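You operate a simulated robot arm through the tools that you are given. There is no shell and no other tool. Be economical: measure what you need, move in short steps, check, and stop when the job is done.

The job below is to be done with a simulated two-armed robot. You get a single attempt, and the scene is never put back.

Task
On the top of the long bench, fold the bench cloth in half.

It is judged by the outcome, as a careful person would: the job done as asked, and still so three seconds after it is handed in. It fails if anything else is knocked over, pushed out of place, dropped, spilled or broken. Flat cloth is picked up by pressing the open fingertips on it (5 to 10 N) and closing them slowly along it; thin cloth reads only 2 to 8 mm in the jaws.

Robot
Two 7-joint arms with two-finger parallel grippers on one trunk, on a base that drives. Base frame: it is fixed to the floor where the robot stands at the start and does not move with it; the origin is under the middle of the robot, x ahead of it, y to its left, z up. Units: m, degrees, N and s.
The left shoulder is at the start at [0.07, 0.134, 1.151], the right one opposite. Places, roughly: top of the long bench [0.5, -0.1, 0.8]. Payload 1.57 kg a hand.
The tool frame of a hand sits at the grasp point between the pads (the TCP): z along the fingers, y along the line on which they close. The tips reach 0.03 m beyond it. Largest opening 0.08 m; finger width 0.017, thickness 0.012; the body of the gripper, 0.04 by 0.082 m, starts 0.08 m behind the TCP.
Orientation is that of the tool frame in the base frame, as a unit quaternion [x, y, z, w]. With the fingers straight down and closing along the base's y, the tool's x points along the base's -x, its y along +y and its z along -z.

Tools
- The arms move only by the tool step_arm. It takes "left_commands", "right_commands" or both (then of equal length, played together; a hand with none holds still); each is a list of rows, each an object of numbers (a shift or turn left out is 0, a gripper value left out holds the last): "tx", "ty", "tz": the shift along the base's x, y, z in m; "wx", "wy", "wz": the turn, a rotation vector about the base's x, y, z in degrees; "fingers": the gripper command, from -1 (fully open) to 1 (shut), values between in proportion. In form: [{"tx": .., "ty": .., "tz": .., "wx": .., "wy": .., "wz": .., "fingers": ..}, ...]. A call has 1 to 10 rows; each row shifts and turns the commanded pose from where the row before left it. Each row takes 0.2 s and may step no farther than 0.05 m and 8.6 degrees from the row before; otherwise, or with a gripper value out of range, the whole call is refused. Where a pose cannot be reached the arm comes as near as it can. A force on the tool above 40 N (or 10 N above the force at the start of the call, whichever is more), or a blocked arm, ends the call early, and 0.2 s more pass. The fingers move at their own pace (about 0.153 m/s each) and stop on an object; they squeeze with about 41 N. The grip force told is the motor's: it shows also when the fingers shut on nothing. Time passes only in rows, and 0.2 s behind the last, so rows that do not move let the fingers close. The reply holds the time, the measured pose of the TCP, the force on the tool along the base axes, the opening and the grip force, in the units named above and with some noise.
- Cameras (640 x 400 px; columns grow to the right, rows downward): "scene" is now at [0.1348, -0.0093, 1.3688]; the picture's right is [-0.12, -0.99, 0.00], its down [-0.65, 0.08, -0.76] and it looks along [0.75, -0.09, -0.66] (base axes); focal length 286 px, centre (320, 200). "left" rides on the left gripper at [0.072, 0.007, -0.122] in its tool frame; the picture's right is [-0.09, 1.00, 0.00], its down [-0.84, -0.08, -0.54] and it looks along [-0.54, -0.05, 0.84] (tool axes); focal length 238 px, centre (320, 200). "right" rides on the right gripper at [0.072, -0.007, -0.122] in its tool frame; the picture's right is [0.09, 1.00, 0.00], its down [-0.84, 0.08, -0.54] and it looks along [-0.54, 0.05, 0.84] (tool axes); focal length 238 px, centre (320, 200).
- get_image(camera): a new picture of that camera. No time passes.
- raise_lower(by): slides the trunk up (or, below 0, down) by that many m; the arms and the scene camera ride with it, the base frame stays. It gives what a move gives, with no picture.
- drive_base(legs): drives the robot by 1 to 6 legs, each [ahead, left, turn to the left] in m, m and degrees, along the robot's own axes; the way and the turn of a leg run together, so that a leg with both is an arc; at most 1.5 m and 180 degrees a leg. The arms and the cameras ride along, it lands a little off, and it stops where it bumps. It gives what a move gives.
- aim_head(pan, tilt): turns the head with the scene camera to pan (to the left, within 86 degrees either way) and tilt (down, from -29 to 69), counted from straight ahead of the robot. It gives what a move gives.
- measure_at(camera, pixels): for up to 12 pixels [column, row] of the newest picture of that camera ("zoom" is the newest enlarged one), the place [x, y, z] in the base frame of the surface seen there, good to about 0.003 m. No time passes.
- enlarge(camera, box): a new picture of the part [left, top, right, bottom] of that camera's present view, enlarged. No time passes.
- hand_in(): hands the job in; it is judged then, once.

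Go step by step. Measure first, check grasps and placings, and put right what went wrong. The budget is 80 turns and 78 pictures, counting those below and the enlarged ones. Unless the task says otherwise, let go and move clear before handing in, and close with one line.

The tools are called after ">>>" as a command line: name --argument value ..., lists and objects as JSON in quotes. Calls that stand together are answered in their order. step_arm: Moves the arms, as the interface text tells. Its arguments: {"type":"object","properties":{"left_commands":{"type":"array"},"right_commands":{"type":"array"}},"required":[]} The other tools are called the same way: raise_lower (by) slides the trunk up or down; drive_base (legs) drives the base; aim_head (pan, tilt) turns the head that bears the scene camera; get_image (camera) takes a picture; measure_at (camera, pixels) gives the place of the surface under pixels of a picture; enlarge (camera, box) takes an enlarged picture of a part of a camera's view; hand_in () hands the job in.

At the start:

```text
time: 0.0
left_tool_pos: [0.4912, 0.2213, 1.0344]
left_tool_rot: [0.0, 1.0, -0.001, 0.0]
left_ft_force: [0.2, 0.6, -0.4]
left_grip_width: 0.0801
left_grip_force: 0.0
right_tool_pos: [0.4457, -0.2308, 1.1079]
right_tool_rot: [0.0, 1.0, 0.0, 0.0]
right_ft_force: [-0.8, 0.0, -0.5]
right_grip_width: 0.08
right_grip_force: 0.1
trunk travel left (down, up): [-0.725, 0.215]
robot x, y, heading: [0.0025, -0.0066, -0.0]
head pan, tilt: [-6.8, 40.9]
```

scene: 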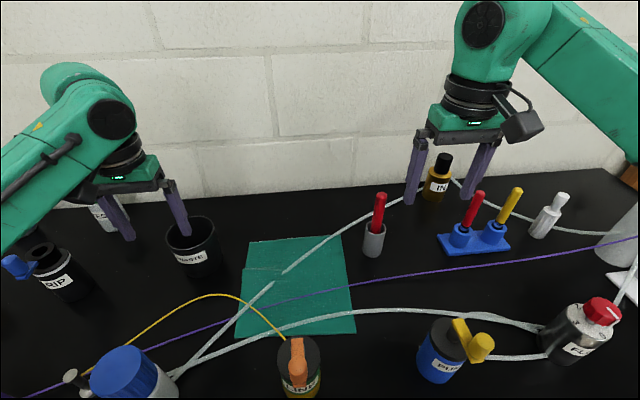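
right: 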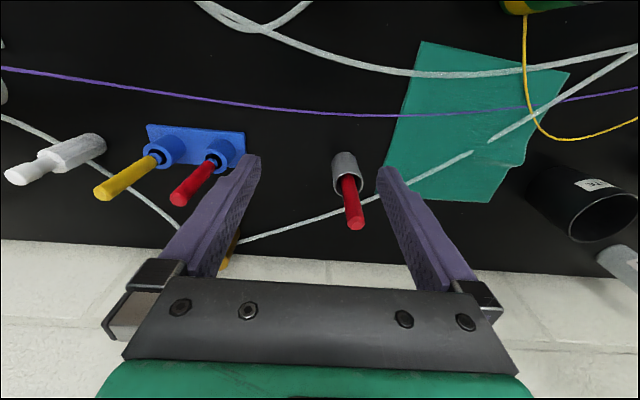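
left: 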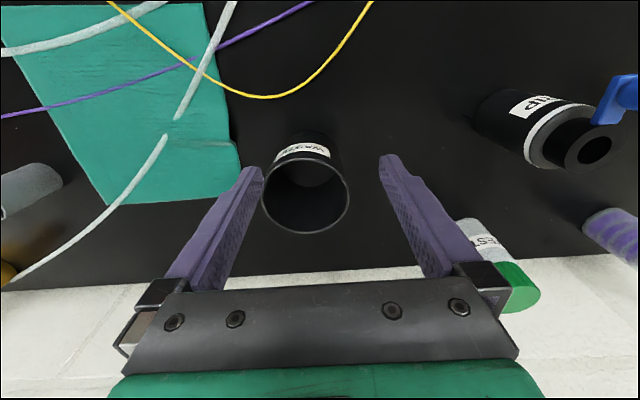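

The green cloth lies at about (245-355, 235-335) in the scene picture, and cables seem to cross it. I'll enlarge it and measure.

>>> enlarge --camera "scene" --box '[200, 210, 400, 360]'

>>> measure_at --camera "scene" --pixels '[[249, 242], [343, 236], [355, 331], [237, 334], [300, 300], [300, 260], [290, 320], [375, 250], [190, 250], [300, 375], [265, 290], [445, 360]]'

```text
2.67 times, centred on (300, 285) of scene
```

zoom: 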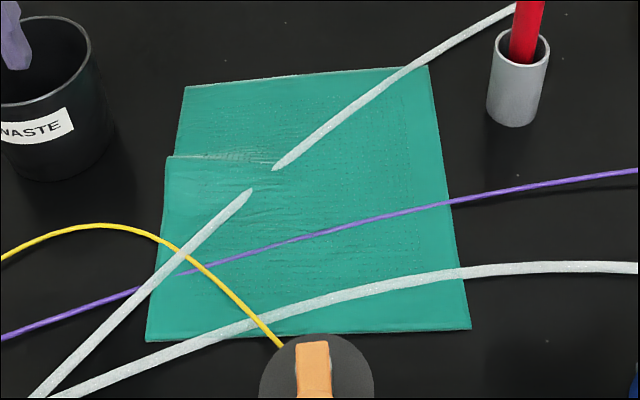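

```text
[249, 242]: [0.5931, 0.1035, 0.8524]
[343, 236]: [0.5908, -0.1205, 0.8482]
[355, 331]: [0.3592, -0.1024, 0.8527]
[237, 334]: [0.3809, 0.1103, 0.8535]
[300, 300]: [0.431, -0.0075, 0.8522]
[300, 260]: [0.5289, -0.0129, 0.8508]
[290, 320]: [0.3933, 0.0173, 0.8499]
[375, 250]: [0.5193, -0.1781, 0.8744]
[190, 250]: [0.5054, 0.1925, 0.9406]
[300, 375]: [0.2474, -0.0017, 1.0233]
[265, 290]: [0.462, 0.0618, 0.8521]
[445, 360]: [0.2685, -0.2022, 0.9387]
```

The cables seem to lie over the cloth, and there is a pleat at zoom (165,155). I'll measure the heights of the cables and surroundings.

>>> measure_at --camera "zoom" --pixels '[[248, 193], [277, 165], [262, 180], [370, 97], [480, 32], [300, 238], [500, 195], [235, 290], [330, 297], [520, 268], [110, 224], [60, 320]]'

>>> enlarge --camera "scene" --box '[240, 245, 320, 295]'

>>> enlarge --camera "left" --box '[0, 0, 320, 200]'

>>> enlarge --camera "right" --box '[360, 20, 640, 220]'

```text
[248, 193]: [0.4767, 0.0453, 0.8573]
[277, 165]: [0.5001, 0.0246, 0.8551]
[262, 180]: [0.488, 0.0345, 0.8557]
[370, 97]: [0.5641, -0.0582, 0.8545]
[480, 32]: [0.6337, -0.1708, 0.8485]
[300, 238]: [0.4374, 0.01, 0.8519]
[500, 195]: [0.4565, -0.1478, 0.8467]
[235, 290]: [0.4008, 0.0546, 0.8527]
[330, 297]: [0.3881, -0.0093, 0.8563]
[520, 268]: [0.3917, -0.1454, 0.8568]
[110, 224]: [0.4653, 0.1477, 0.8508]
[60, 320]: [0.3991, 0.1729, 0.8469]
```

```text
8.00 times, centred on (280, 270) of scene
```

zoom: 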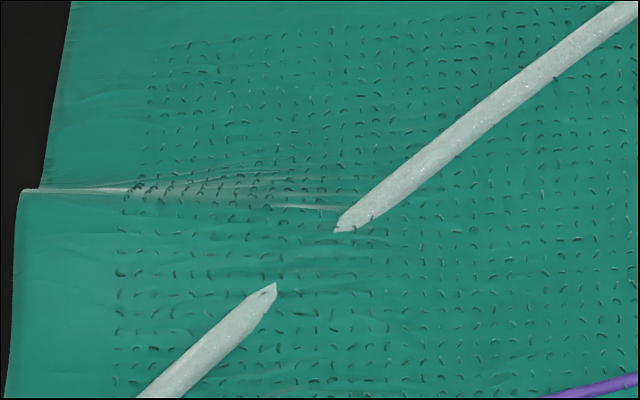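

```text
2.00 times, centred on (160, 100) of left
```

zoom: 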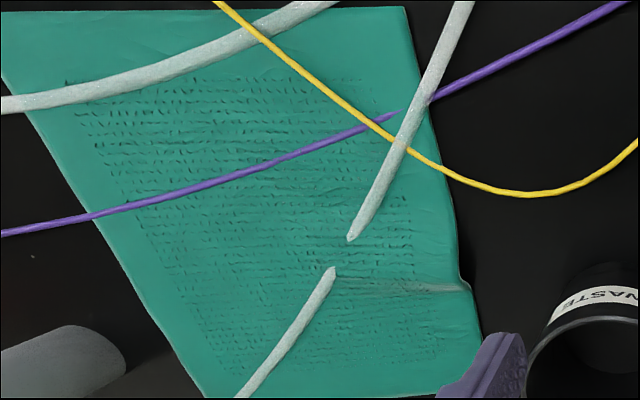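

```text
2.00 times, centred on (500, 120) of right
```

zoom: 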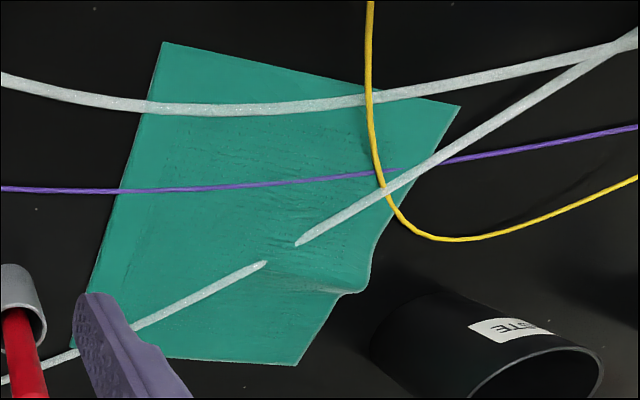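

The cables pass through the cloth surface (the gap at zoom (250-272,168-190)), so they look like loose scenery lying on it. I plan to carry the far edge over to the near edge with both hands, so I'll measure the exact corners and the neighbours.

>>> enlarge --camera "scene" --box '[160, 190, 440, 390]'

>>> get_image --camera "scene"

>>> measure_at --camera "scene" --pixels '[[271, 242], [340, 239], [354, 328], [258, 335], [264, 270], [352, 290], [381, 197], [385, 235], [213, 228], [180, 222], [297, 345], [215, 262]]'

```text
2.00 times, centred on (300, 290) of scene
```

zoom: 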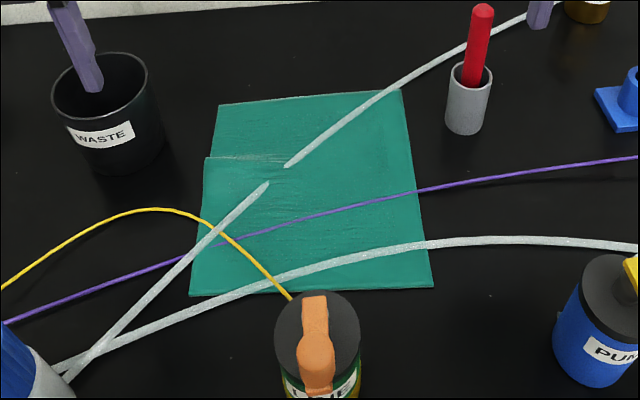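

```text
69 pictures are left
```

scene: 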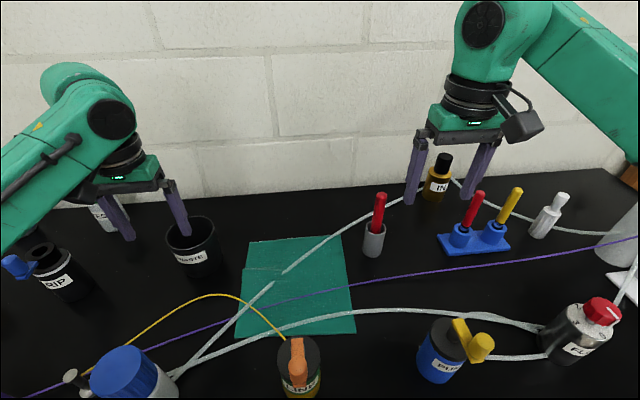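

```text
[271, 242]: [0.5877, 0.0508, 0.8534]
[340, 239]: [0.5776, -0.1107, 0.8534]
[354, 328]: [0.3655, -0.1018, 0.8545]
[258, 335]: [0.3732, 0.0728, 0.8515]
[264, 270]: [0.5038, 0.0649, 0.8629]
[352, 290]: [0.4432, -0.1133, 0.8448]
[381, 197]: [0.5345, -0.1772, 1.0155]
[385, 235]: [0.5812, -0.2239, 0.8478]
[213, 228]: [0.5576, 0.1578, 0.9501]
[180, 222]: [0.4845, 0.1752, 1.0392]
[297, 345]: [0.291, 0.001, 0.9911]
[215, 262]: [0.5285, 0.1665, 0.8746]
```

I'll cross-check the corners with the right camera and survey the left one too.

>>> get_image --camera "right"

>>> measure_at --camera "right" --pixels '[[568, 73], [423, 43], [486, 201], [388, 165], [523, 164], [560, 90], [600, 100], [401, 192], [515, 185], [500, 50], [450, 195]]'

```text
68 pictures are left
```

right: 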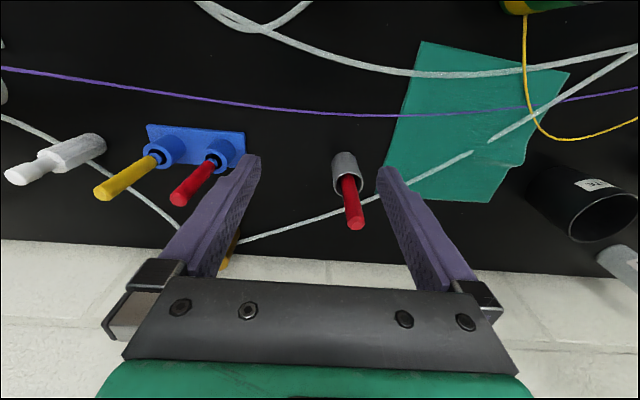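

```text
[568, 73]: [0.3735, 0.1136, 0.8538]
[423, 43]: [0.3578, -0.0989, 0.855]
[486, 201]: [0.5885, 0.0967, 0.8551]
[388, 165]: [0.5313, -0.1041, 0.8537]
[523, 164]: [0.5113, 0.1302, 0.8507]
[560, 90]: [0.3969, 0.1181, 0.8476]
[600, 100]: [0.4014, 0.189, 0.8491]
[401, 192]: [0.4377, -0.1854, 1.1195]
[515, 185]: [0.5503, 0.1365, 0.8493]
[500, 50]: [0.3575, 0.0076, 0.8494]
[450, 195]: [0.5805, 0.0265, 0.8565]
```

The corners are FL (0.593,0.103), FR (0.591,-0.117), NR (0.357,-0.100) and NL (0.373,0.113). I'll move both hands above the far corners, slightly inside them, staying clear of the cup and the pen (top z 1.016).

>>> step_arm --left_commands '[{"tx": 0.017, "ty": -0.029, "fingers": 0.1}, {"tx": 0.016, "ty": -0.028}, {"tx": 0.016, "ty": -0.028}, {"tx": 0.016, "ty": -0.028}, {"tx": 0.016, "ty": -0.028}, {"tz": -0.02}, {"tz": -0.02}, {}]' --right_commands '[{"tx": 0.025, "ty": 0.028, "fingers": 0.1}, {"tx": 0.025, "ty": 0.028}, {"tx": 0.025, "ty": 0.028}, {"tx": 0.025, "ty": 0.028}, {"tx": 0.024, "ty": 0.027}, {"tz": -0.045}, {"tz": -0.045}, {}]'

>>> get_image --camera "scene"

>>> get_image --camera "left"

>>> get_image --camera "right"

```text
time: 1.8
left_tool_pos: [0.5728, 0.0809, 0.9948]
left_tool_rot: [0.0, 1.0, 0.0, 0.0]
left_ft_force: [-0.6, 0.2, -0.7]
left_grip_width: 0.0364
left_grip_force: 0.1
right_tool_pos: [0.5697, -0.0908, 1.0206]
right_tool_rot: [-0.001, 1.0, 0.0, 0.0]
right_ft_force: [-0.1, -0.1, 0.1]
right_grip_width: 0.0359
right_grip_force: 0.0
trunk travel left (down, up): [-0.725, 0.215]
robot x, y, heading: [0.0009, 0.0015, 0.1]
head pan, tilt: [-6.8, 40.9]
```

```text
67 pictures are left
```

scene: 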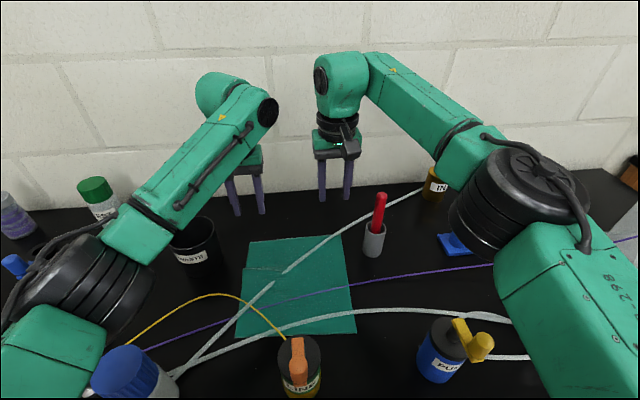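

```text
66 pictures are left
```

left: 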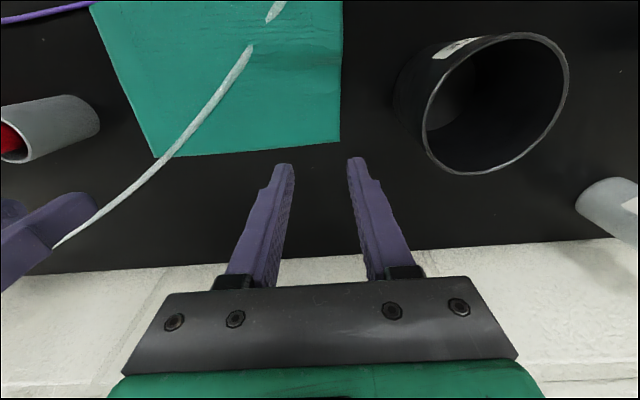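

```text
65 pictures are left
```

right: 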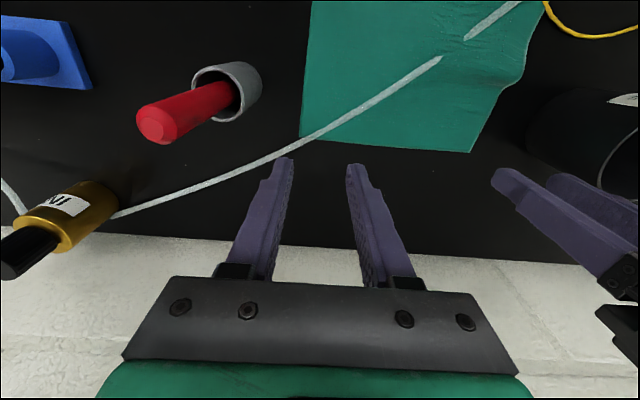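

Both hands are in place and clear. I'll re-measure the far corners and descend to just above the cloth.

>>> measure_at --camera "left" --pixels '[[337, 138], [155, 154], [300, 120]]'

>>> step_arm --left_commands '[{"tz": -0.03}, {"tz": -0.03}, {"tz": -0.03}, {"tz": -0.01}]' --right_commands '[{"tz": -0.04}, {"tz": -0.04}, {"tz": -0.035}, {"tz": -0.01}]'

>>> get_image --camera "left"

>>> get_image --camera "right"

```text
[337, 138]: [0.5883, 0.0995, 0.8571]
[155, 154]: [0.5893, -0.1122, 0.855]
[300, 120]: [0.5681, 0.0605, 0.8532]
```

```text
time: 2.8
left_tool_pos: [0.5731, 0.0807, 0.894]
left_tool_rot: [0.0, 1.0, 0.0, 0.0]
left_ft_force: [0.1, 0.5, 0.1]
left_grip_width: 0.0359
left_grip_force: 0.0
right_tool_pos: [0.5697, -0.0919, 0.8917]
right_tool_rot: [0.0, 1.0, 0.0, 0.001]
right_ft_force: [0.3, 0.6, 0.8]
right_grip_width: 0.036
right_grip_force: 0.0
trunk travel left (down, up): [-0.725, 0.215]
robot x, y, heading: [0.0034, 0.0021, 0.0]
head pan, tilt: [-6.8, 40.9]
```

```text
64 pictures are left
```

left: 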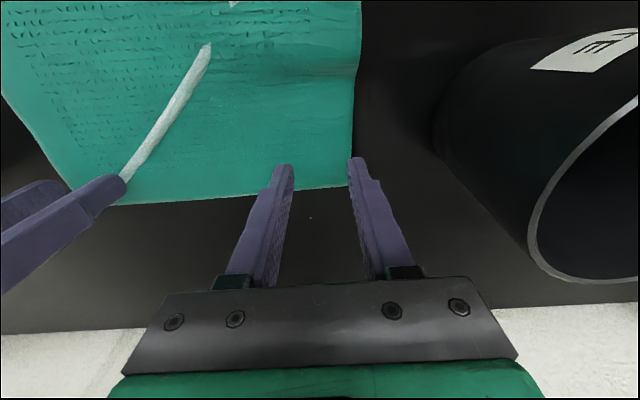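

```text
63 pictures are left
```

right: 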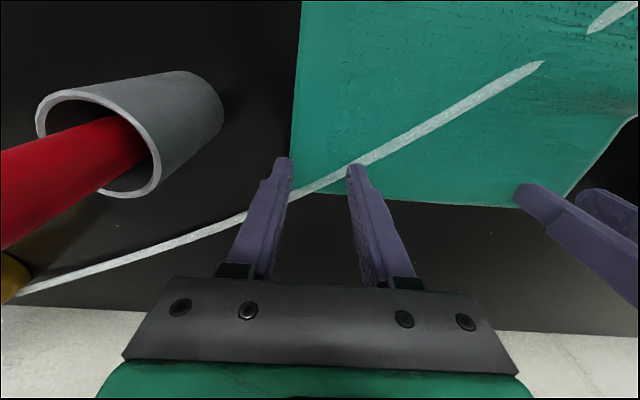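

The outer fingers sit right at the cloth's side edges (left (350,170), right (285,170)). I'll shift both inward and a bit nearer, then lower in small steps to feel contact.

>>> step_arm --left_commands '[{"ty": -0.009, "tx": -0.004}, {"tz": -0.004}, {"tz": -0.003}, {"tz": -0.003}, {}]' --right_commands '[{"ty": 0.009, "tx": -0.004}, {"tz": -0.003}, {"tz": -0.003}, {"tz": -0.003}, {}]'

```text
time: 4.0
left_tool_pos: [0.5682, 0.0719, 0.8847]
left_tool_rot: [0.001, 1.0, -0.001, 0.0]
left_ft_force: [0.2, 0.3, 2.6]
left_grip_width: 0.0361
left_grip_force: 0.0
right_tool_pos: [0.5653, -0.0831, 0.8852]
right_tool_rot: [0.0, 1.0, 0.0, 0.0]
right_ft_force: [1.0, 0.0, 4.6]
right_grip_width: 0.036
right_grip_force: 0.0
trunk travel left (down, up): [-0.725, 0.215]
robot x, y, heading: [0.0011, -0.0004, 0.1]
head pan, tilt: [-6.8, 40.9]
```

Both hands now touch (2.6 N and 4.6 N). I'll press slightly more.

>>> step_arm --left_commands '[{"tz": -0.002}, {"tz": -0.001}, {}]' --right_commands '[{"tz": -0.001}, {"tz": -0.001}, {}]'

```text
time: 4.8
left_tool_pos: [0.5673, 0.0722, 0.8828]
left_tool_rot: [0.0, 1.0, -0.001, 0.002]
left_ft_force: [2.4, 0.6, 10.1]
left_grip_width: 0.0358
left_grip_force: 0.2
right_tool_pos: [0.5646, -0.0812, 0.8835]
right_tool_rot: [0.0, 1.0, 0.0, 0.002]
right_ft_force: [2.8, 0.2, 8.7]
right_grip_width: 0.036
right_grip_force: 0.1
trunk travel left (down, up): [-0.725, 0.215]
robot x, y, heading: [0.0006, -0.0007, 0.2]
head pan, tilt: [-6.8, 40.9]
```

The press is about 9-10 N on each hand. Closing slowly.

>>> step_arm --left_commands '[{"fingers": 0.2}, {"fingers": 0.3}, {"fingers": 0.4}, {"fingers": 0.5}, {"fingers": 0.6}, {"fingers": 0.7}, {"fingers": 0.8}, {"fingers": 0.9}, {"fingers": 1.0}, {}]' --right_commands '[{"fingers": 0.2}, {"fingers": 0.3}, {"fingers": 0.4}, {"fingers": 0.5}, {"fingers": 0.6}, {"fingers": 0.7}, {"fingers": 0.8}, {"fingers": 0.9}, {"fingers": 1.0}, {}]'

>>> get_image --camera "left"

>>> get_image --camera "right"

```text
time: 7.0
left_tool_pos: [0.5659, 0.0696, 0.8843]
left_tool_rot: [0.0, 1.0, 0.0, 0.002]
left_ft_force: [-0.3, -2.7, 14.3]
left_grip_width: 0.0044
left_grip_force: 24.8
right_tool_pos: [0.5642, -0.0828, 0.8834]
right_tool_rot: [0.0, 1.0, 0.001, 0.002]
right_ft_force: [-0.6, 0.5, 6.4]
right_grip_width: 0.0
right_grip_force: 21.7
trunk travel left (down, up): [-0.725, 0.215]
robot x, y, heading: [0.0015, 0.004, 0.1]
head pan, tilt: [-6.8, 40.9]
```

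```text
62 pictures are left
```

left: 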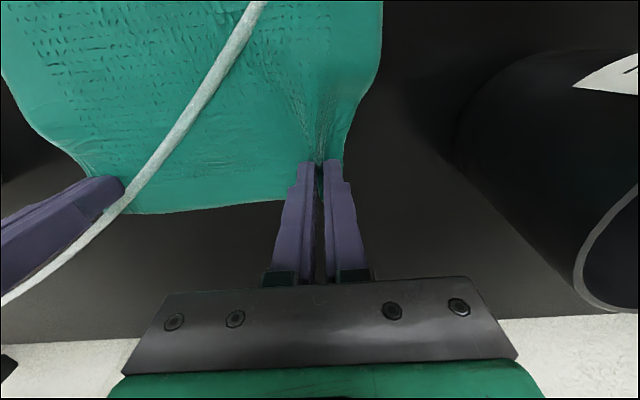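

```text
61 pictures are left
```

right: 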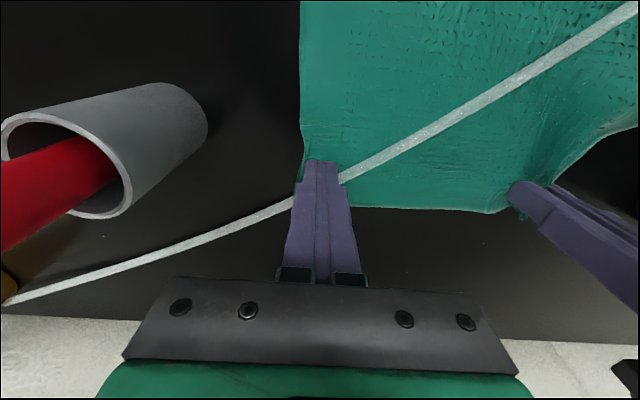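

Left holds cloth (4.4 mm) but right closed on nothing (0.0 mm). I'll lift and reopen the right hand, shift it slightly and press again with a little more force.

>>> step_arm --right_commands '[{"tz": 0.012}, {"fingers": 0.0, "ty": 0.006, "tx": -0.002}, {}, {"tz": -0.009}, {"tz": -0.004}, {"tz": -0.001}, {}]'

```text
time: 8.6
left_tool_pos: [0.5658, 0.0705, 0.8837]
left_tool_rot: [0.0, 1.0, 0.0, 0.002]
left_ft_force: [1.5, -0.4, 12.4]
left_grip_width: 0.0044
left_grip_force: 25.0
right_tool_pos: [0.5624, -0.0763, 0.8822]
right_tool_rot: [0.0, 1.0, 0.001, 0.004]
right_ft_force: [0.2, -0.2, 12.8]
right_grip_width: 0.039
right_grip_force: 0.1
trunk travel left (down, up): [-0.725, 0.215]
robot x, y, heading: [-0.0026, 0.0024, 0.1]
head pan, tilt: [-6.8, 40.9]
```

>>> step_arm --right_commands '[{"fingers": 0.1}, {"fingers": 0.2}, {"fingers": 0.3}, {"fingers": 0.4}, {"fingers": 0.5}, {"fingers": 0.6}, {"fingers": 0.7}, {"fingers": 0.8}, {"fingers": 0.9}, {"fingers": 1.0}]'

>>> get_image --camera "right"

```text
time: 10.8
left_tool_pos: [0.5668, 0.0704, 0.8845]
left_tool_rot: [0.001, 1.0, -0.002, 0.002]
left_ft_force: [-0.4, -16.9, 9.4]
left_grip_width: 0.005
left_grip_force: 25.2
right_tool_pos: [0.562, -0.0729, 0.8837]
right_tool_rot: [-0.002, 1.0, 0.003, 0.002]
right_ft_force: [0.4, 21.9, 13.3]
right_grip_width: 0.0052
right_grip_force: 25.5
trunk travel left (down, up): [-0.725, 0.215]
robot x, y, heading: [0.0041, 0.0004, 0.1]
head pan, tilt: [-6.8, 40.9]
```

```text
60 pictures are left
```

right: 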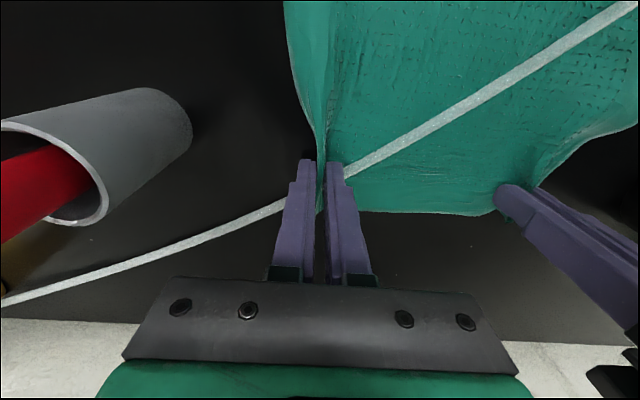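

Both hands now hold cloth (5.0 and 5.2 mm), with some tension between them. I'll relax it inward and lift through the first half of a fold arc.

>>> step_arm --left_commands '[{"tx": -0.0011, "ty": -0.005, "tz": 0.0138}, {"tx": -0.0032, "tz": 0.0134}, {"tx": -0.0053, "tz": 0.0128}, {"tx": -0.0072, "tz": 0.0117}, {"tx": -0.009, "tz": 0.0105}, {"tx": -0.0105, "tz": 0.009}, {"tx": -0.0117, "tz": 0.0072}, {"tx": -0.0128, "tz": 0.0053}, {"tx": -0.0134, "tz": 0.0032}]' --right_commands '[{"tx": -0.0011, "ty": 0.005, "tz": 0.0138}, {"tx": -0.0032, "tz": 0.0134}, {"tx": -0.0053, "tz": 0.0128}, {"tx": -0.0072, "tz": 0.0117}, {"tx": -0.009, "tz": 0.0105}, {"tx": -0.0105, "tz": 0.009}, {"tx": -0.0117, "tz": 0.0072}, {"tx": -0.0128, "tz": 0.0053}, {"tx": -0.0134, "tz": 0.0032}]'

>>> get_image --camera "scene"

>>> get_image --camera "left"

```text
time: 12.8
left_tool_pos: [0.4935, 0.0658, 0.9691]
left_tool_rot: [0.0, 1.0, 0.0, 0.0]
left_ft_force: [-0.2, -6.2, -0.1]
left_grip_width: 0.0045
left_grip_force: 24.9
right_tool_pos: [0.4893, -0.0707, 0.9659]
right_tool_rot: [0.0, 1.0, 0.0, 0.0]
right_ft_force: [0.1, 4.3, -0.4]
right_grip_width: 0.0046
right_grip_force: 25.0
trunk travel left (down, up): [-0.725, 0.215]
robot x, y, heading: [0.0021, 0.0005, 0.1]
head pan, tilt: [-6.8, 40.9]
```

```text
59 pictures are left
```

scene: 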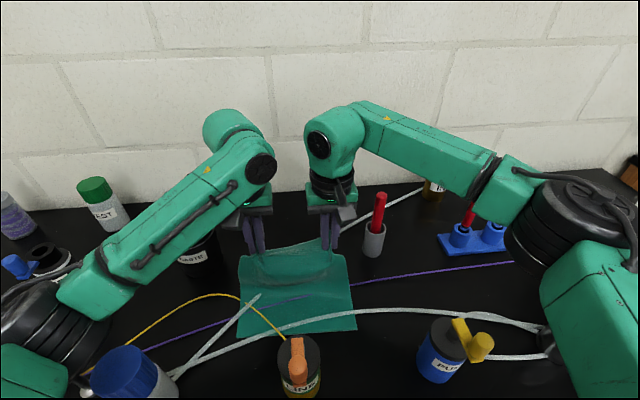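

```text
58 pictures are left
```

left: 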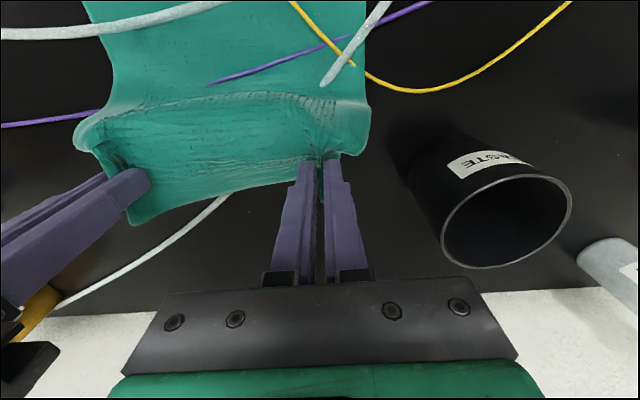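

The cloth lifts evenly, and the cable stays at its place (it is unaffected). I'll continue the second half of the arc towards the near edge with a slight tilt.

>>> step_arm --left_commands '[{"tx": -0.016, "wy": -2.5}, {"tx": -0.016, "tz": -0.002, "wy": -2.5}, {"tx": -0.016, "tz": -0.004, "wy": -2.5}, {"tx": -0.015, "tz": -0.007, "wy": -2.5}, {"tx": -0.014, "tz": -0.009, "wy": -2.5}, {"tx": -0.012, "tz": -0.0105, "wy": -2.5}, {"tx": -0.009, "tz": -0.0117, "wy": -2.5}, {"tx": -0.007, "tz": -0.0128, "wy": -2.5}, {}]' --right_commands '[{"tx": -0.0165, "wy": -2.5}, {"tx": -0.0165, "tz": -0.002, "wy": -2.5}, {"tx": -0.0165, "tz": -0.004, "wy": -2.5}, {"tx": -0.016, "tz": -0.007, "wy": -2.5}, {"tx": -0.015, "tz": -0.009, "wy": -2.5}, {"tx": -0.013, "tz": -0.0105, "wy": -2.5}, {"tx": -0.01, "tz": -0.0117, "wy": -2.5}, {"tx": -0.008, "tz": -0.0128, "wy": -2.5}, {}]'

>>> get_image --camera "scene"

>>> get_image --camera "left"

>>> get_image --camera "right"

```text
time: 14.8
left_tool_pos: [0.3849, 0.0641, 0.9192]
left_tool_rot: [0.0, 0.984, 0.001, 0.179]
left_ft_force: [-0.6, -6.7, 0.8]
left_grip_width: 0.0046
left_grip_force: 24.9
right_tool_pos: [0.3716, -0.0731, 0.9152]
right_tool_rot: [0.001, 0.984, 0.002, 0.177]
right_ft_force: [0.5, 7.2, -0.3]
right_grip_width: 0.0048
right_grip_force: 25.1
trunk travel left (down, up): [-0.725, 0.215]
robot x, y, heading: [0.0019, -0.0019, 0.2]
head pan, tilt: [-6.8, 40.9]
```

```text
57 pictures are left
```

scene: 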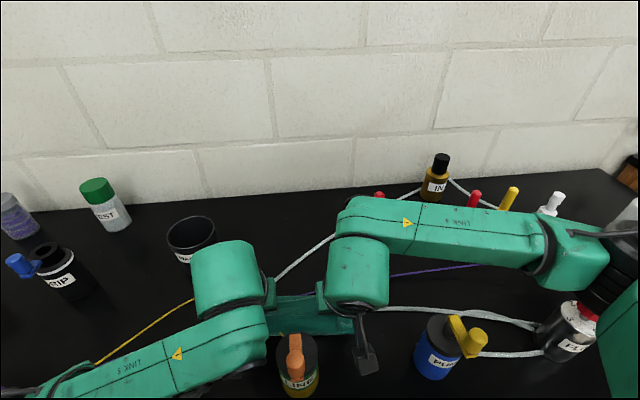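

```text
56 pictures are left
```

left: 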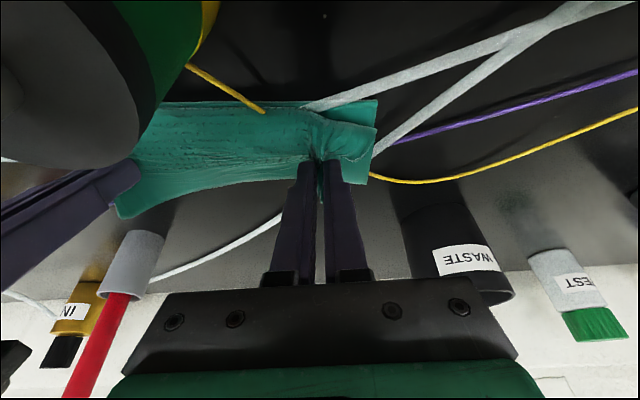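

```text
55 pictures are left
```

right: 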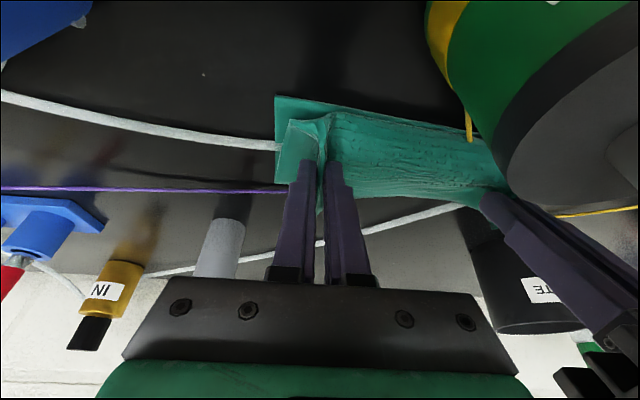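

The hands are over the near edge with the folded cloth hanging between them, and the bottle lid is clear by a couple of centimetres. I'll lower straight down by 25 mm and check the forces.

>>> step_arm --left_commands '[{"tz": -0.008}, {"tz": -0.008}, {"tz": -0.008}, {}]' --right_commands '[{"tz": -0.007}, {"tz": -0.007}, {"tz": -0.006}, {}]'

>>> get_image --camera "left"

>>> get_image --camera "right"

```text
time: 15.8
left_tool_pos: [0.3654, 0.0785, 0.9027]
left_tool_rot: [-0.01, 0.981, 0.003, 0.191]
left_ft_force: [-0.7, -4.0, -0.7]
left_grip_width: 0.0044
left_grip_force: 25.0
right_tool_pos: [0.3562, -0.0583, 0.9006]
right_tool_rot: [-0.011, 0.982, 0.005, 0.187]
right_ft_force: [0.4, 4.5, 1.2]
right_grip_width: 0.0048
right_grip_force: 24.9
trunk travel left (down, up): [-0.725, 0.215]
robot x, y, heading: [-0.001, 0.0066, 1.4]
head pan, tilt: [-6.8, 40.9]
```

```text
54 pictures are left
```

left: 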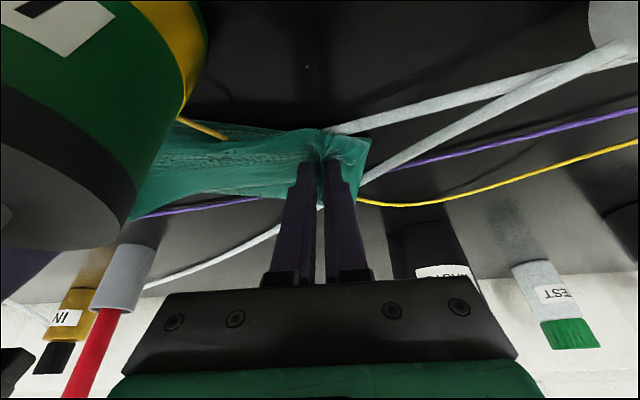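

```text
53 pictures are left
```

right: 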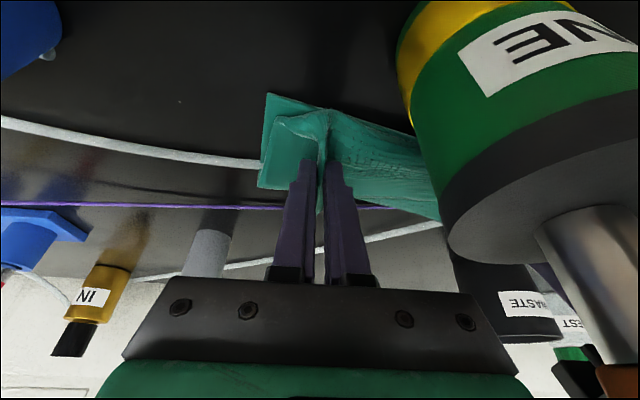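

The base has turned 1.4° and both hands moved about 15 mm to +y, so something may have been touched. I'll look before moving further.

>>> get_image --camera "scene"

>>> aim_head --pan 0 --tilt 65

>>> get_image --camera "scene"

```text
52 pictures are left
```

scene: 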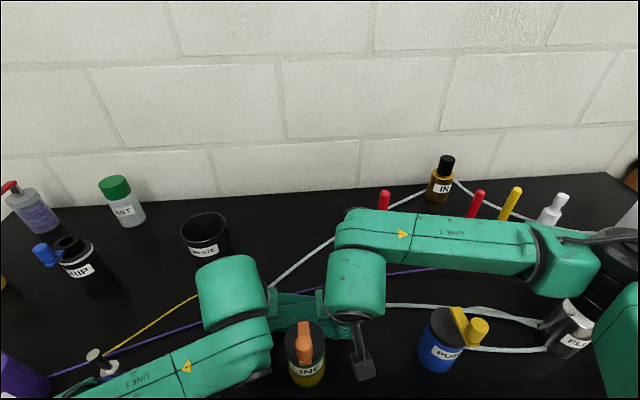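

```text
time: 16.7
left_tool_pos: [0.3667, 0.0723, 0.9025]
left_tool_rot: [-0.008, 0.981, 0.002, 0.193]
left_ft_force: [-0.8, -6.7, 0.6]
left_grip_width: 0.0044
left_grip_force: 25.4
right_tool_pos: [0.3572, -0.0639, 0.9013]
right_tool_rot: [-0.01, 0.982, 0.006, 0.188]
right_ft_force: [0.4, 5.6, 0.0]
right_grip_width: 0.0047
right_grip_force: 25.0
trunk travel left (down, up): [-0.725, 0.215]
robot x, y, heading: [-0.0021, 0.007, 1.1]
head pan, tilt: [0.0, 65.0]
```

```text
51 pictures are left
```

scene: 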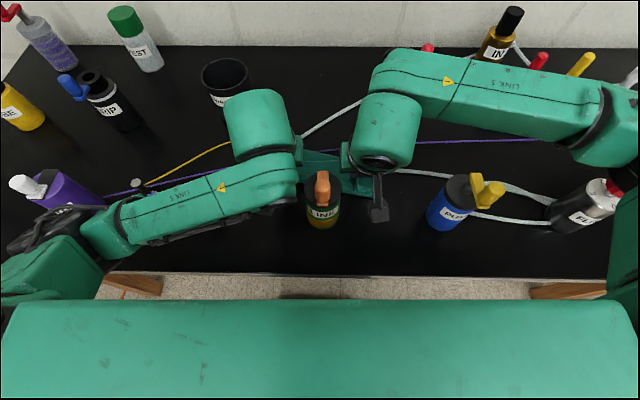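

The blue-capped jar (first seen at (130,370)) is hidden under the left forearm, which is probably pressing on it. I'll raise the whole trunk a little to unload it.

>>> raise_lower --by 0.03

>>> aim_head --pan 30 --tilt 60

>>> get_image --camera "scene"

```text
time: 17.4
left_tool_pos: [0.3882, 0.0632, 0.9153]
left_tool_rot: [0.002, 0.985, 0.0, 0.172]
left_ft_force: [-0.7, -4.9, 0.3]
left_grip_width: 0.0043
left_grip_force: 25.3
right_tool_pos: [0.3769, -0.0734, 0.9214]
right_tool_rot: [0.002, 0.984, 0.0, 0.176]
right_ft_force: [0.0, 5.0, -0.1]
right_grip_width: 0.0048
right_grip_force: 25.0
trunk travel left (down, up): [-0.755, 0.185]
robot x, y, heading: [0.001, -0.0023, -0.2]
head pan, tilt: [0.0, 65.0]
```

```text
time: 18.4
left_tool_pos: [0.3905, 0.0645, 0.9166]
left_tool_rot: [0.0, 0.985, -0.001, 0.174]
left_ft_force: [0.0, -5.9, 0.2]
left_grip_width: 0.0043
left_grip_force: 25.1
right_tool_pos: [0.3791, -0.0703, 0.9207]
right_tool_rot: [0.0, 0.985, -0.001, 0.173]
right_ft_force: [1.2, 6.3, -0.5]
right_grip_width: 0.0049
right_grip_force: 25.1
trunk travel left (down, up): [-0.755, 0.185]
robot x, y, heading: [-0.0009, -0.0026, 0.1]
head pan, tilt: [30.0, 60.0]
```

```text
50 pictures are left
```

scene: 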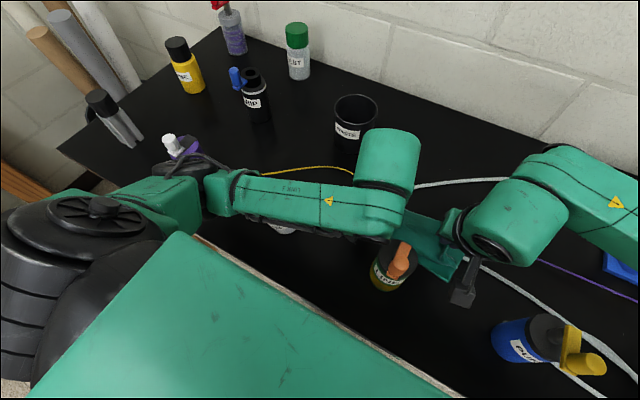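

The base is back at heading 0, and the forearm runs right above the jar. I'll remove the tilt so the wrist goes forward and up, away from the jar and bottle, then work with a higher trunk.

>>> step_arm --left_commands '[{"wy": 2.5}, {"wy": 2.5}, {"wy": 2.5}, {"wy": 2.5}, {"wy": 2.5}, {"wy": 2.5}, {"wy": 2.5}, {"wy": 2.5}, {}]' --right_commands '[{"wy": 2.5}, {"wy": 2.5}, {"wy": 2.5}, {"wy": 2.5}, {"wy": 2.5}, {"wy": 2.5}, {"wy": 2.5}, {"wy": 2.5}, {}]'

>>> raise_lower --by 0.03

>>> step_arm --left_commands '[{"tz": -0.015}, {"tz": -0.015}]' --right_commands '[{"tz": -0.015}, {"tz": -0.015}]'

>>> raise_lower --by 0.03

>>> step_arm --left_commands '[{"tz": -0.015}, {"tz": -0.015}]' --right_commands '[{"tz": -0.015}, {"tz": -0.015}]'

>>> get_image --camera "scene"

```text
time: 20.4
left_tool_pos: [0.39, 0.0668, 0.9177]
left_tool_rot: [0.0, 1.0, 0.0, 0.0]
left_ft_force: [-1.0, -7.6, -0.3]
left_grip_width: 0.0043
left_grip_force: 24.8
right_tool_pos: [0.3782, -0.0704, 0.9204]
right_tool_rot: [0.0, 1.0, 0.001, -0.001]
right_ft_force: [-0.9, 7.5, 0.3]
right_grip_width: 0.0048
right_grip_force: 25.0
trunk travel left (down, up): [-0.755, 0.185]
robot x, y, heading: [0.0003, 0.0011, 0.1]
head pan, tilt: [30.0, 60.0]
```

```text
time: 21.1
left_tool_pos: [0.3896, 0.0666, 0.9485]
left_tool_rot: [0.0, 1.0, 0.0, 0.001]
left_ft_force: [-0.7, -4.9, 0.6]
left_grip_width: 0.0043
left_grip_force: 25.7
right_tool_pos: [0.3794, -0.0723, 0.9511]
right_tool_rot: [0.0, 1.0, 0.0, 0.0]
right_ft_force: [0.5, 5.7, -0.7]
right_grip_width: 0.0046
right_grip_force: 25.2
trunk travel left (down, up): [-0.785, 0.155]
robot x, y, heading: [-0.0016, -0.0028, 0.1]
head pan, tilt: [30.0, 60.0]
```

```text
time: 21.7
left_tool_pos: [0.391, 0.0661, 0.9171]
left_tool_rot: [0.0, 1.0, 0.0, 0.0]
left_ft_force: [-0.5, -5.3, -0.4]
left_grip_width: 0.0043
left_grip_force: 24.8
right_tool_pos: [0.3783, -0.0715, 0.9216]
right_tool_rot: [-0.001, 1.0, 0.0, -0.001]
right_ft_force: [0.5, 5.1, -0.6]
right_grip_width: 0.0043
right_grip_force: 25.2
trunk travel left (down, up): [-0.785, 0.155]
robot x, y, heading: [-0.0013, 0.0014, 0.1]
head pan, tilt: [30.0, 60.0]
```

```text
time: 22.5
left_tool_pos: [0.3918, 0.0657, 0.9479]
left_tool_rot: [0.0, 1.0, 0.0, 0.0]
left_ft_force: [-0.6, -5.1, -0.1]
left_grip_width: 0.0044
left_grip_force: 24.7
right_tool_pos: [0.379, -0.0701, 0.9522]
right_tool_rot: [0.0, 1.0, 0.0, 0.0]
right_ft_force: [0.7, 5.1, -1.1]
right_grip_width: 0.0046
right_grip_force: 24.5
trunk travel left (down, up): [-0.815, 0.125]
robot x, y, heading: [-0.001, -0.0009, 0.2]
head pan, tilt: [30.0, 60.0]
```

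```text
time: 23.1
left_tool_pos: [0.3921, 0.0661, 0.9185]
left_tool_rot: [0.0, 1.0, 0.0, 0.0]
left_ft_force: [0.3, -4.5, 0.5]
left_grip_width: 0.0045
left_grip_force: 25.1
right_tool_pos: [0.378, -0.0708, 0.9209]
right_tool_rot: [0.0, 1.0, 0.0, 0.0]
right_ft_force: [-0.1, 5.5, -0.1]
right_grip_width: 0.0047
right_grip_force: 24.8
trunk travel left (down, up): [-0.815, 0.125]
robot x, y, heading: [-0.0002, -0.0031, -0.3]
head pan, tilt: [30.0, 60.0]
```

```text
49 pictures are left
```

scene: 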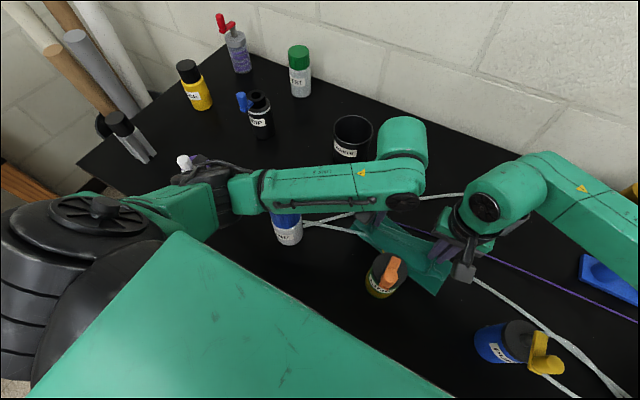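

The jar at (288,228) stands upright, and the forearm has more clearance now. I'll raise the trunk once more with matching lowering, then lower the cloth gently.

>>> raise_lower --by 0.04

>>> step_arm --left_commands '[{"tz": -0.02}, {"tz": -0.02}, {"tz": -0.008}, {"tz": -0.008}, {"tz": -0.006}, {}]' --right_commands '[{"tz": -0.02}, {"tz": -0.02}, {"tz": -0.009}, {"tz": -0.009}, {"tz": -0.006}, {}]'

>>> get_image --camera "left"

>>> get_image --camera "right"

>>> get_image --camera "scene"

```text
time: 23.9
left_tool_pos: [0.392, 0.0656, 0.9576]
left_tool_rot: [0.0, 1.0, 0.0, -0.001]
left_ft_force: [-0.8, -6.6, -0.3]
left_grip_width: 0.0044
left_grip_force: 25.1
right_tool_pos: [0.3772, -0.0716, 0.962]
right_tool_rot: [-0.001, 1.0, 0.0, 0.0]
right_ft_force: [1.0, 6.3, -0.4]
right_grip_width: 0.0047
right_grip_force: 25.3
trunk travel left (down, up): [-0.855, 0.085]
robot x, y, heading: [-0.0026, -0.0009, -0.1]
head pan, tilt: [30.0, 60.0]
```

```text
time: 25.3
left_tool_pos: [0.3907, 0.0649, 0.8969]
left_tool_rot: [0.0, 1.0, 0.0, 0.0]
left_ft_force: [-0.4, -6.2, -0.5]
left_grip_width: 0.0043
left_grip_force: 24.6
right_tool_pos: [0.3778, -0.0705, 0.8983]
right_tool_rot: [0.0, 1.0, -0.001, 0.0]
right_ft_force: [-1.1, 6.0, -0.6]
right_grip_width: 0.0047
right_grip_force: 25.0
trunk travel left (down, up): [-0.855, 0.085]
robot x, y, heading: [0.0004, 0.0023, 0.1]
head pan, tilt: [30.0, 60.0]
```

```text
48 pictures are left
```

left: 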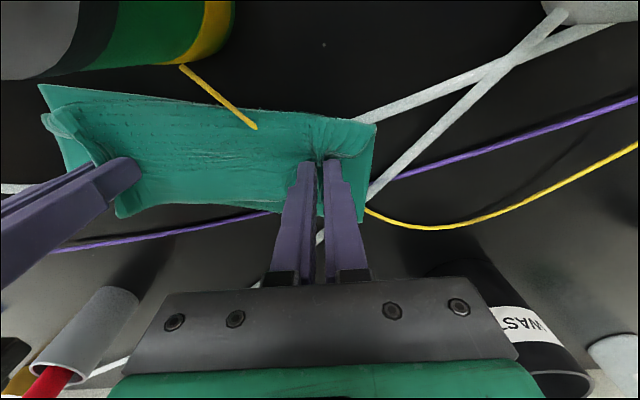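

```text
47 pictures are left
```

right: 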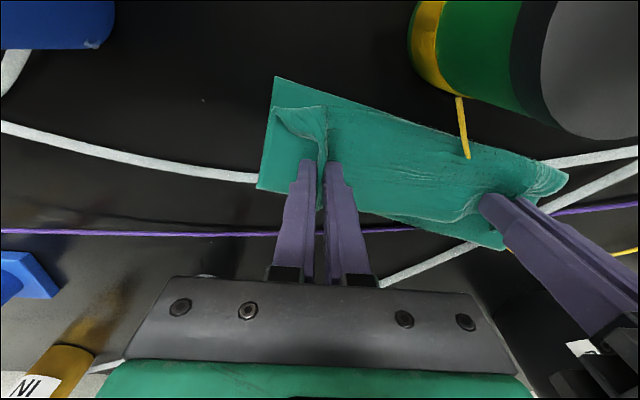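

```text
46 pictures are left
```

scene: 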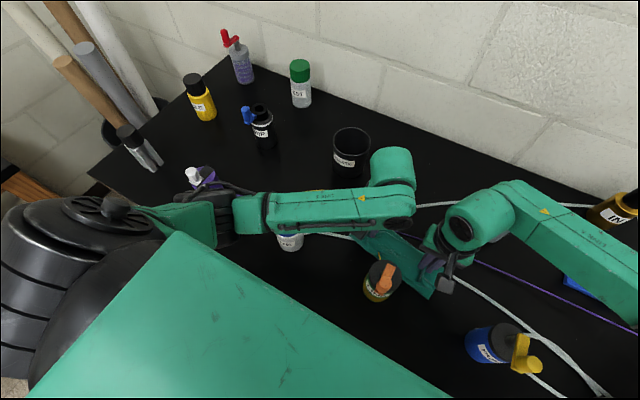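

The near edges are nearly aligned. I'll lower the last 8 mm, open slightly and lift away.

>>> step_arm --left_commands '[{"tz": -0.005}, {"tz": -0.003}, {"fingers": 0.8}, {"fingers": 0.6}, {"fingers": 0.4}, {}, {"tz": 0.015}, {"tz": 0.03}, {"tz": 0.04}]' --right_commands '[{"tz": -0.005}, {"tz": -0.004}, {"fingers": 0.8}, {"fingers": 0.6}, {"fingers": 0.4}, {}, {"tz": 0.015}, {"tz": 0.03}, {"tz": 0.04}]'

>>> get_image --camera "left"

>>> get_image --camera "right"

```text
time: 27.3
left_tool_pos: [0.3889, 0.0678, 0.9737]
left_tool_rot: [0.0, 1.0, -0.001, -0.001]
left_ft_force: [-0.6, 0.1, -0.1]
left_grip_width: 0.024
left_grip_force: 0.1
right_tool_pos: [0.3777, -0.0708, 0.974]
right_tool_rot: [0.001, 1.0, 0.0, 0.0]
right_ft_force: [0.8, -0.5, -0.7]
right_grip_width: 0.0241
right_grip_force: 0.0
trunk travel left (down, up): [-0.855, 0.085]
robot x, y, heading: [0.0017, 0.0025, 0.1]
head pan, tilt: [30.0, 60.0]
```

```text
45 pictures are left
```

left: 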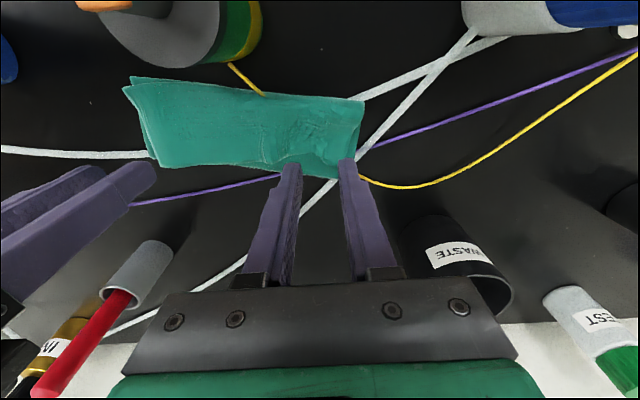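

```text
44 pictures are left
```

right: 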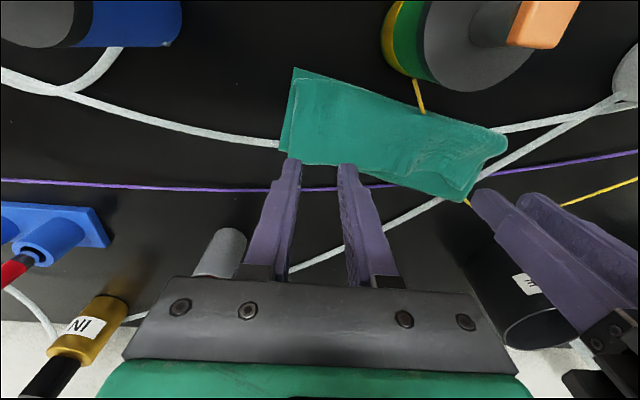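

The cloth now looks neatly folded, with edges nearly aligned. I'll raise the hands and move them outward for an unobstructed view.

>>> step_arm --left_commands '[{"tz": 0.05}, {"tz": 0.05}, {"tz": 0.05}, {"tx": 0.03, "ty": 0.035}, {"tx": 0.03, "ty": 0.035}, {"tx": 0.03, "ty": 0.035}, {"ty": 0.04}, {"ty": 0.04}]' --right_commands '[{"tz": 0.05}, {"tz": 0.05}, {"tz": 0.05}, {"tx": 0.03, "ty": -0.035}, {"tx": 0.03, "ty": -0.035}, {"tx": 0.03, "ty": -0.035}, {"ty": -0.04}, {"ty": -0.04}]'

>>> aim_head --pan 0 --tilt 55

>>> get_image --camera "scene"

>>> enlarge --camera "scene" --box '[220, 160, 380, 260]'

```text
time: 29.1
left_tool_pos: [0.4788, 0.2527, 1.1204]
left_tool_rot: [0.001, 1.0, -0.001, 0.001]
left_ft_force: [-0.2, 0.5, 0.3]
left_grip_width: 0.0242
left_grip_force: 0.2
right_tool_pos: [0.4643, -0.2558, 1.1237]
right_tool_rot: [0.0, 1.0, 0.0, 0.0]
right_ft_force: [-0.1, -0.1, 0.2]
right_grip_width: 0.0239
right_grip_force: 0.1
trunk travel left (down, up): [-0.855, 0.085]
robot x, y, heading: [-0.0001, 0.0004, -0.1]
head pan, tilt: [30.0, 60.0]
```

```text
time: 30.1
left_tool_pos: [0.4827, 0.2521, 1.1197]
left_tool_rot: [0.001, 1.0, -0.001, 0.0]
left_ft_force: [-0.1, -0.2, 0.7]
left_grip_width: 0.0238
left_grip_force: 0.1
right_tool_pos: [0.4662, -0.2563, 1.1228]
right_tool_rot: [0.001, 1.0, 0.0, 0.0]
right_ft_force: [-0.3, -0.4, -0.5]
right_grip_width: 0.0241
right_grip_force: 0.1
trunk travel left (down, up): [-0.855, 0.085]
robot x, y, heading: [-0.0009, 0.0036, -0.1]
head pan, tilt: [0.0, 55.0]
```

```text
43 pictures are left
```

scene: 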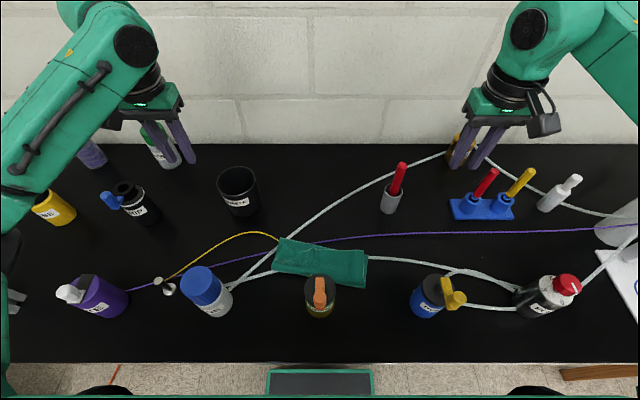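

```text
4.00 times, centred on (300, 210) of scene
```

zoom: 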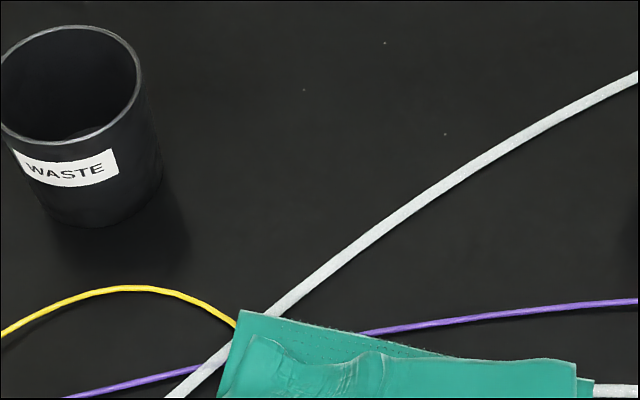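

Everything appears upright. I'll zoom in on the cloth and measure its extents, and check the jar and bottle positions.

>>> enlarge --camera "scene" --box '[240, 220, 400, 320]'

>>> measure_at --camera "scene" --pixels '[[281, 240], [366, 252], [364, 285], [275, 270], [320, 265], [320, 285], [202, 285], [222, 305], [427, 300], [240, 190]]'

```text
4.00 times, centred on (320, 270) of scene
```

zoom: 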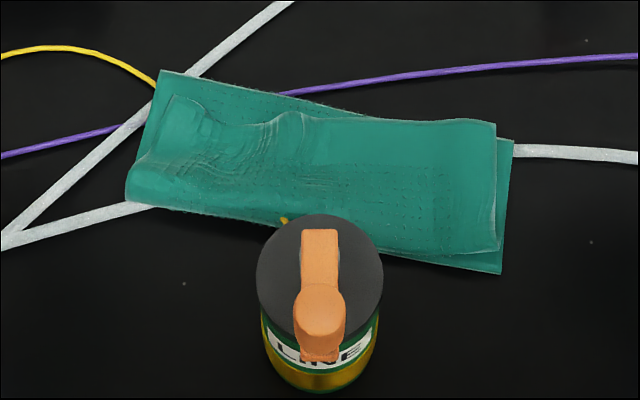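

```text
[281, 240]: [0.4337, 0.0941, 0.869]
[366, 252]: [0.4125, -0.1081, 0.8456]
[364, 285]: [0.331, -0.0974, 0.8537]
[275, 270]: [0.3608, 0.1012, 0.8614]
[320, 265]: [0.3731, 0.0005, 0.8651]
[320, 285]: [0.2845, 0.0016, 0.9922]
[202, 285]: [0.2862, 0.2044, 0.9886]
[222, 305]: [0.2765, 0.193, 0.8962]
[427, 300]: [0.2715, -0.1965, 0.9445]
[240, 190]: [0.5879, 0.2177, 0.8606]
```

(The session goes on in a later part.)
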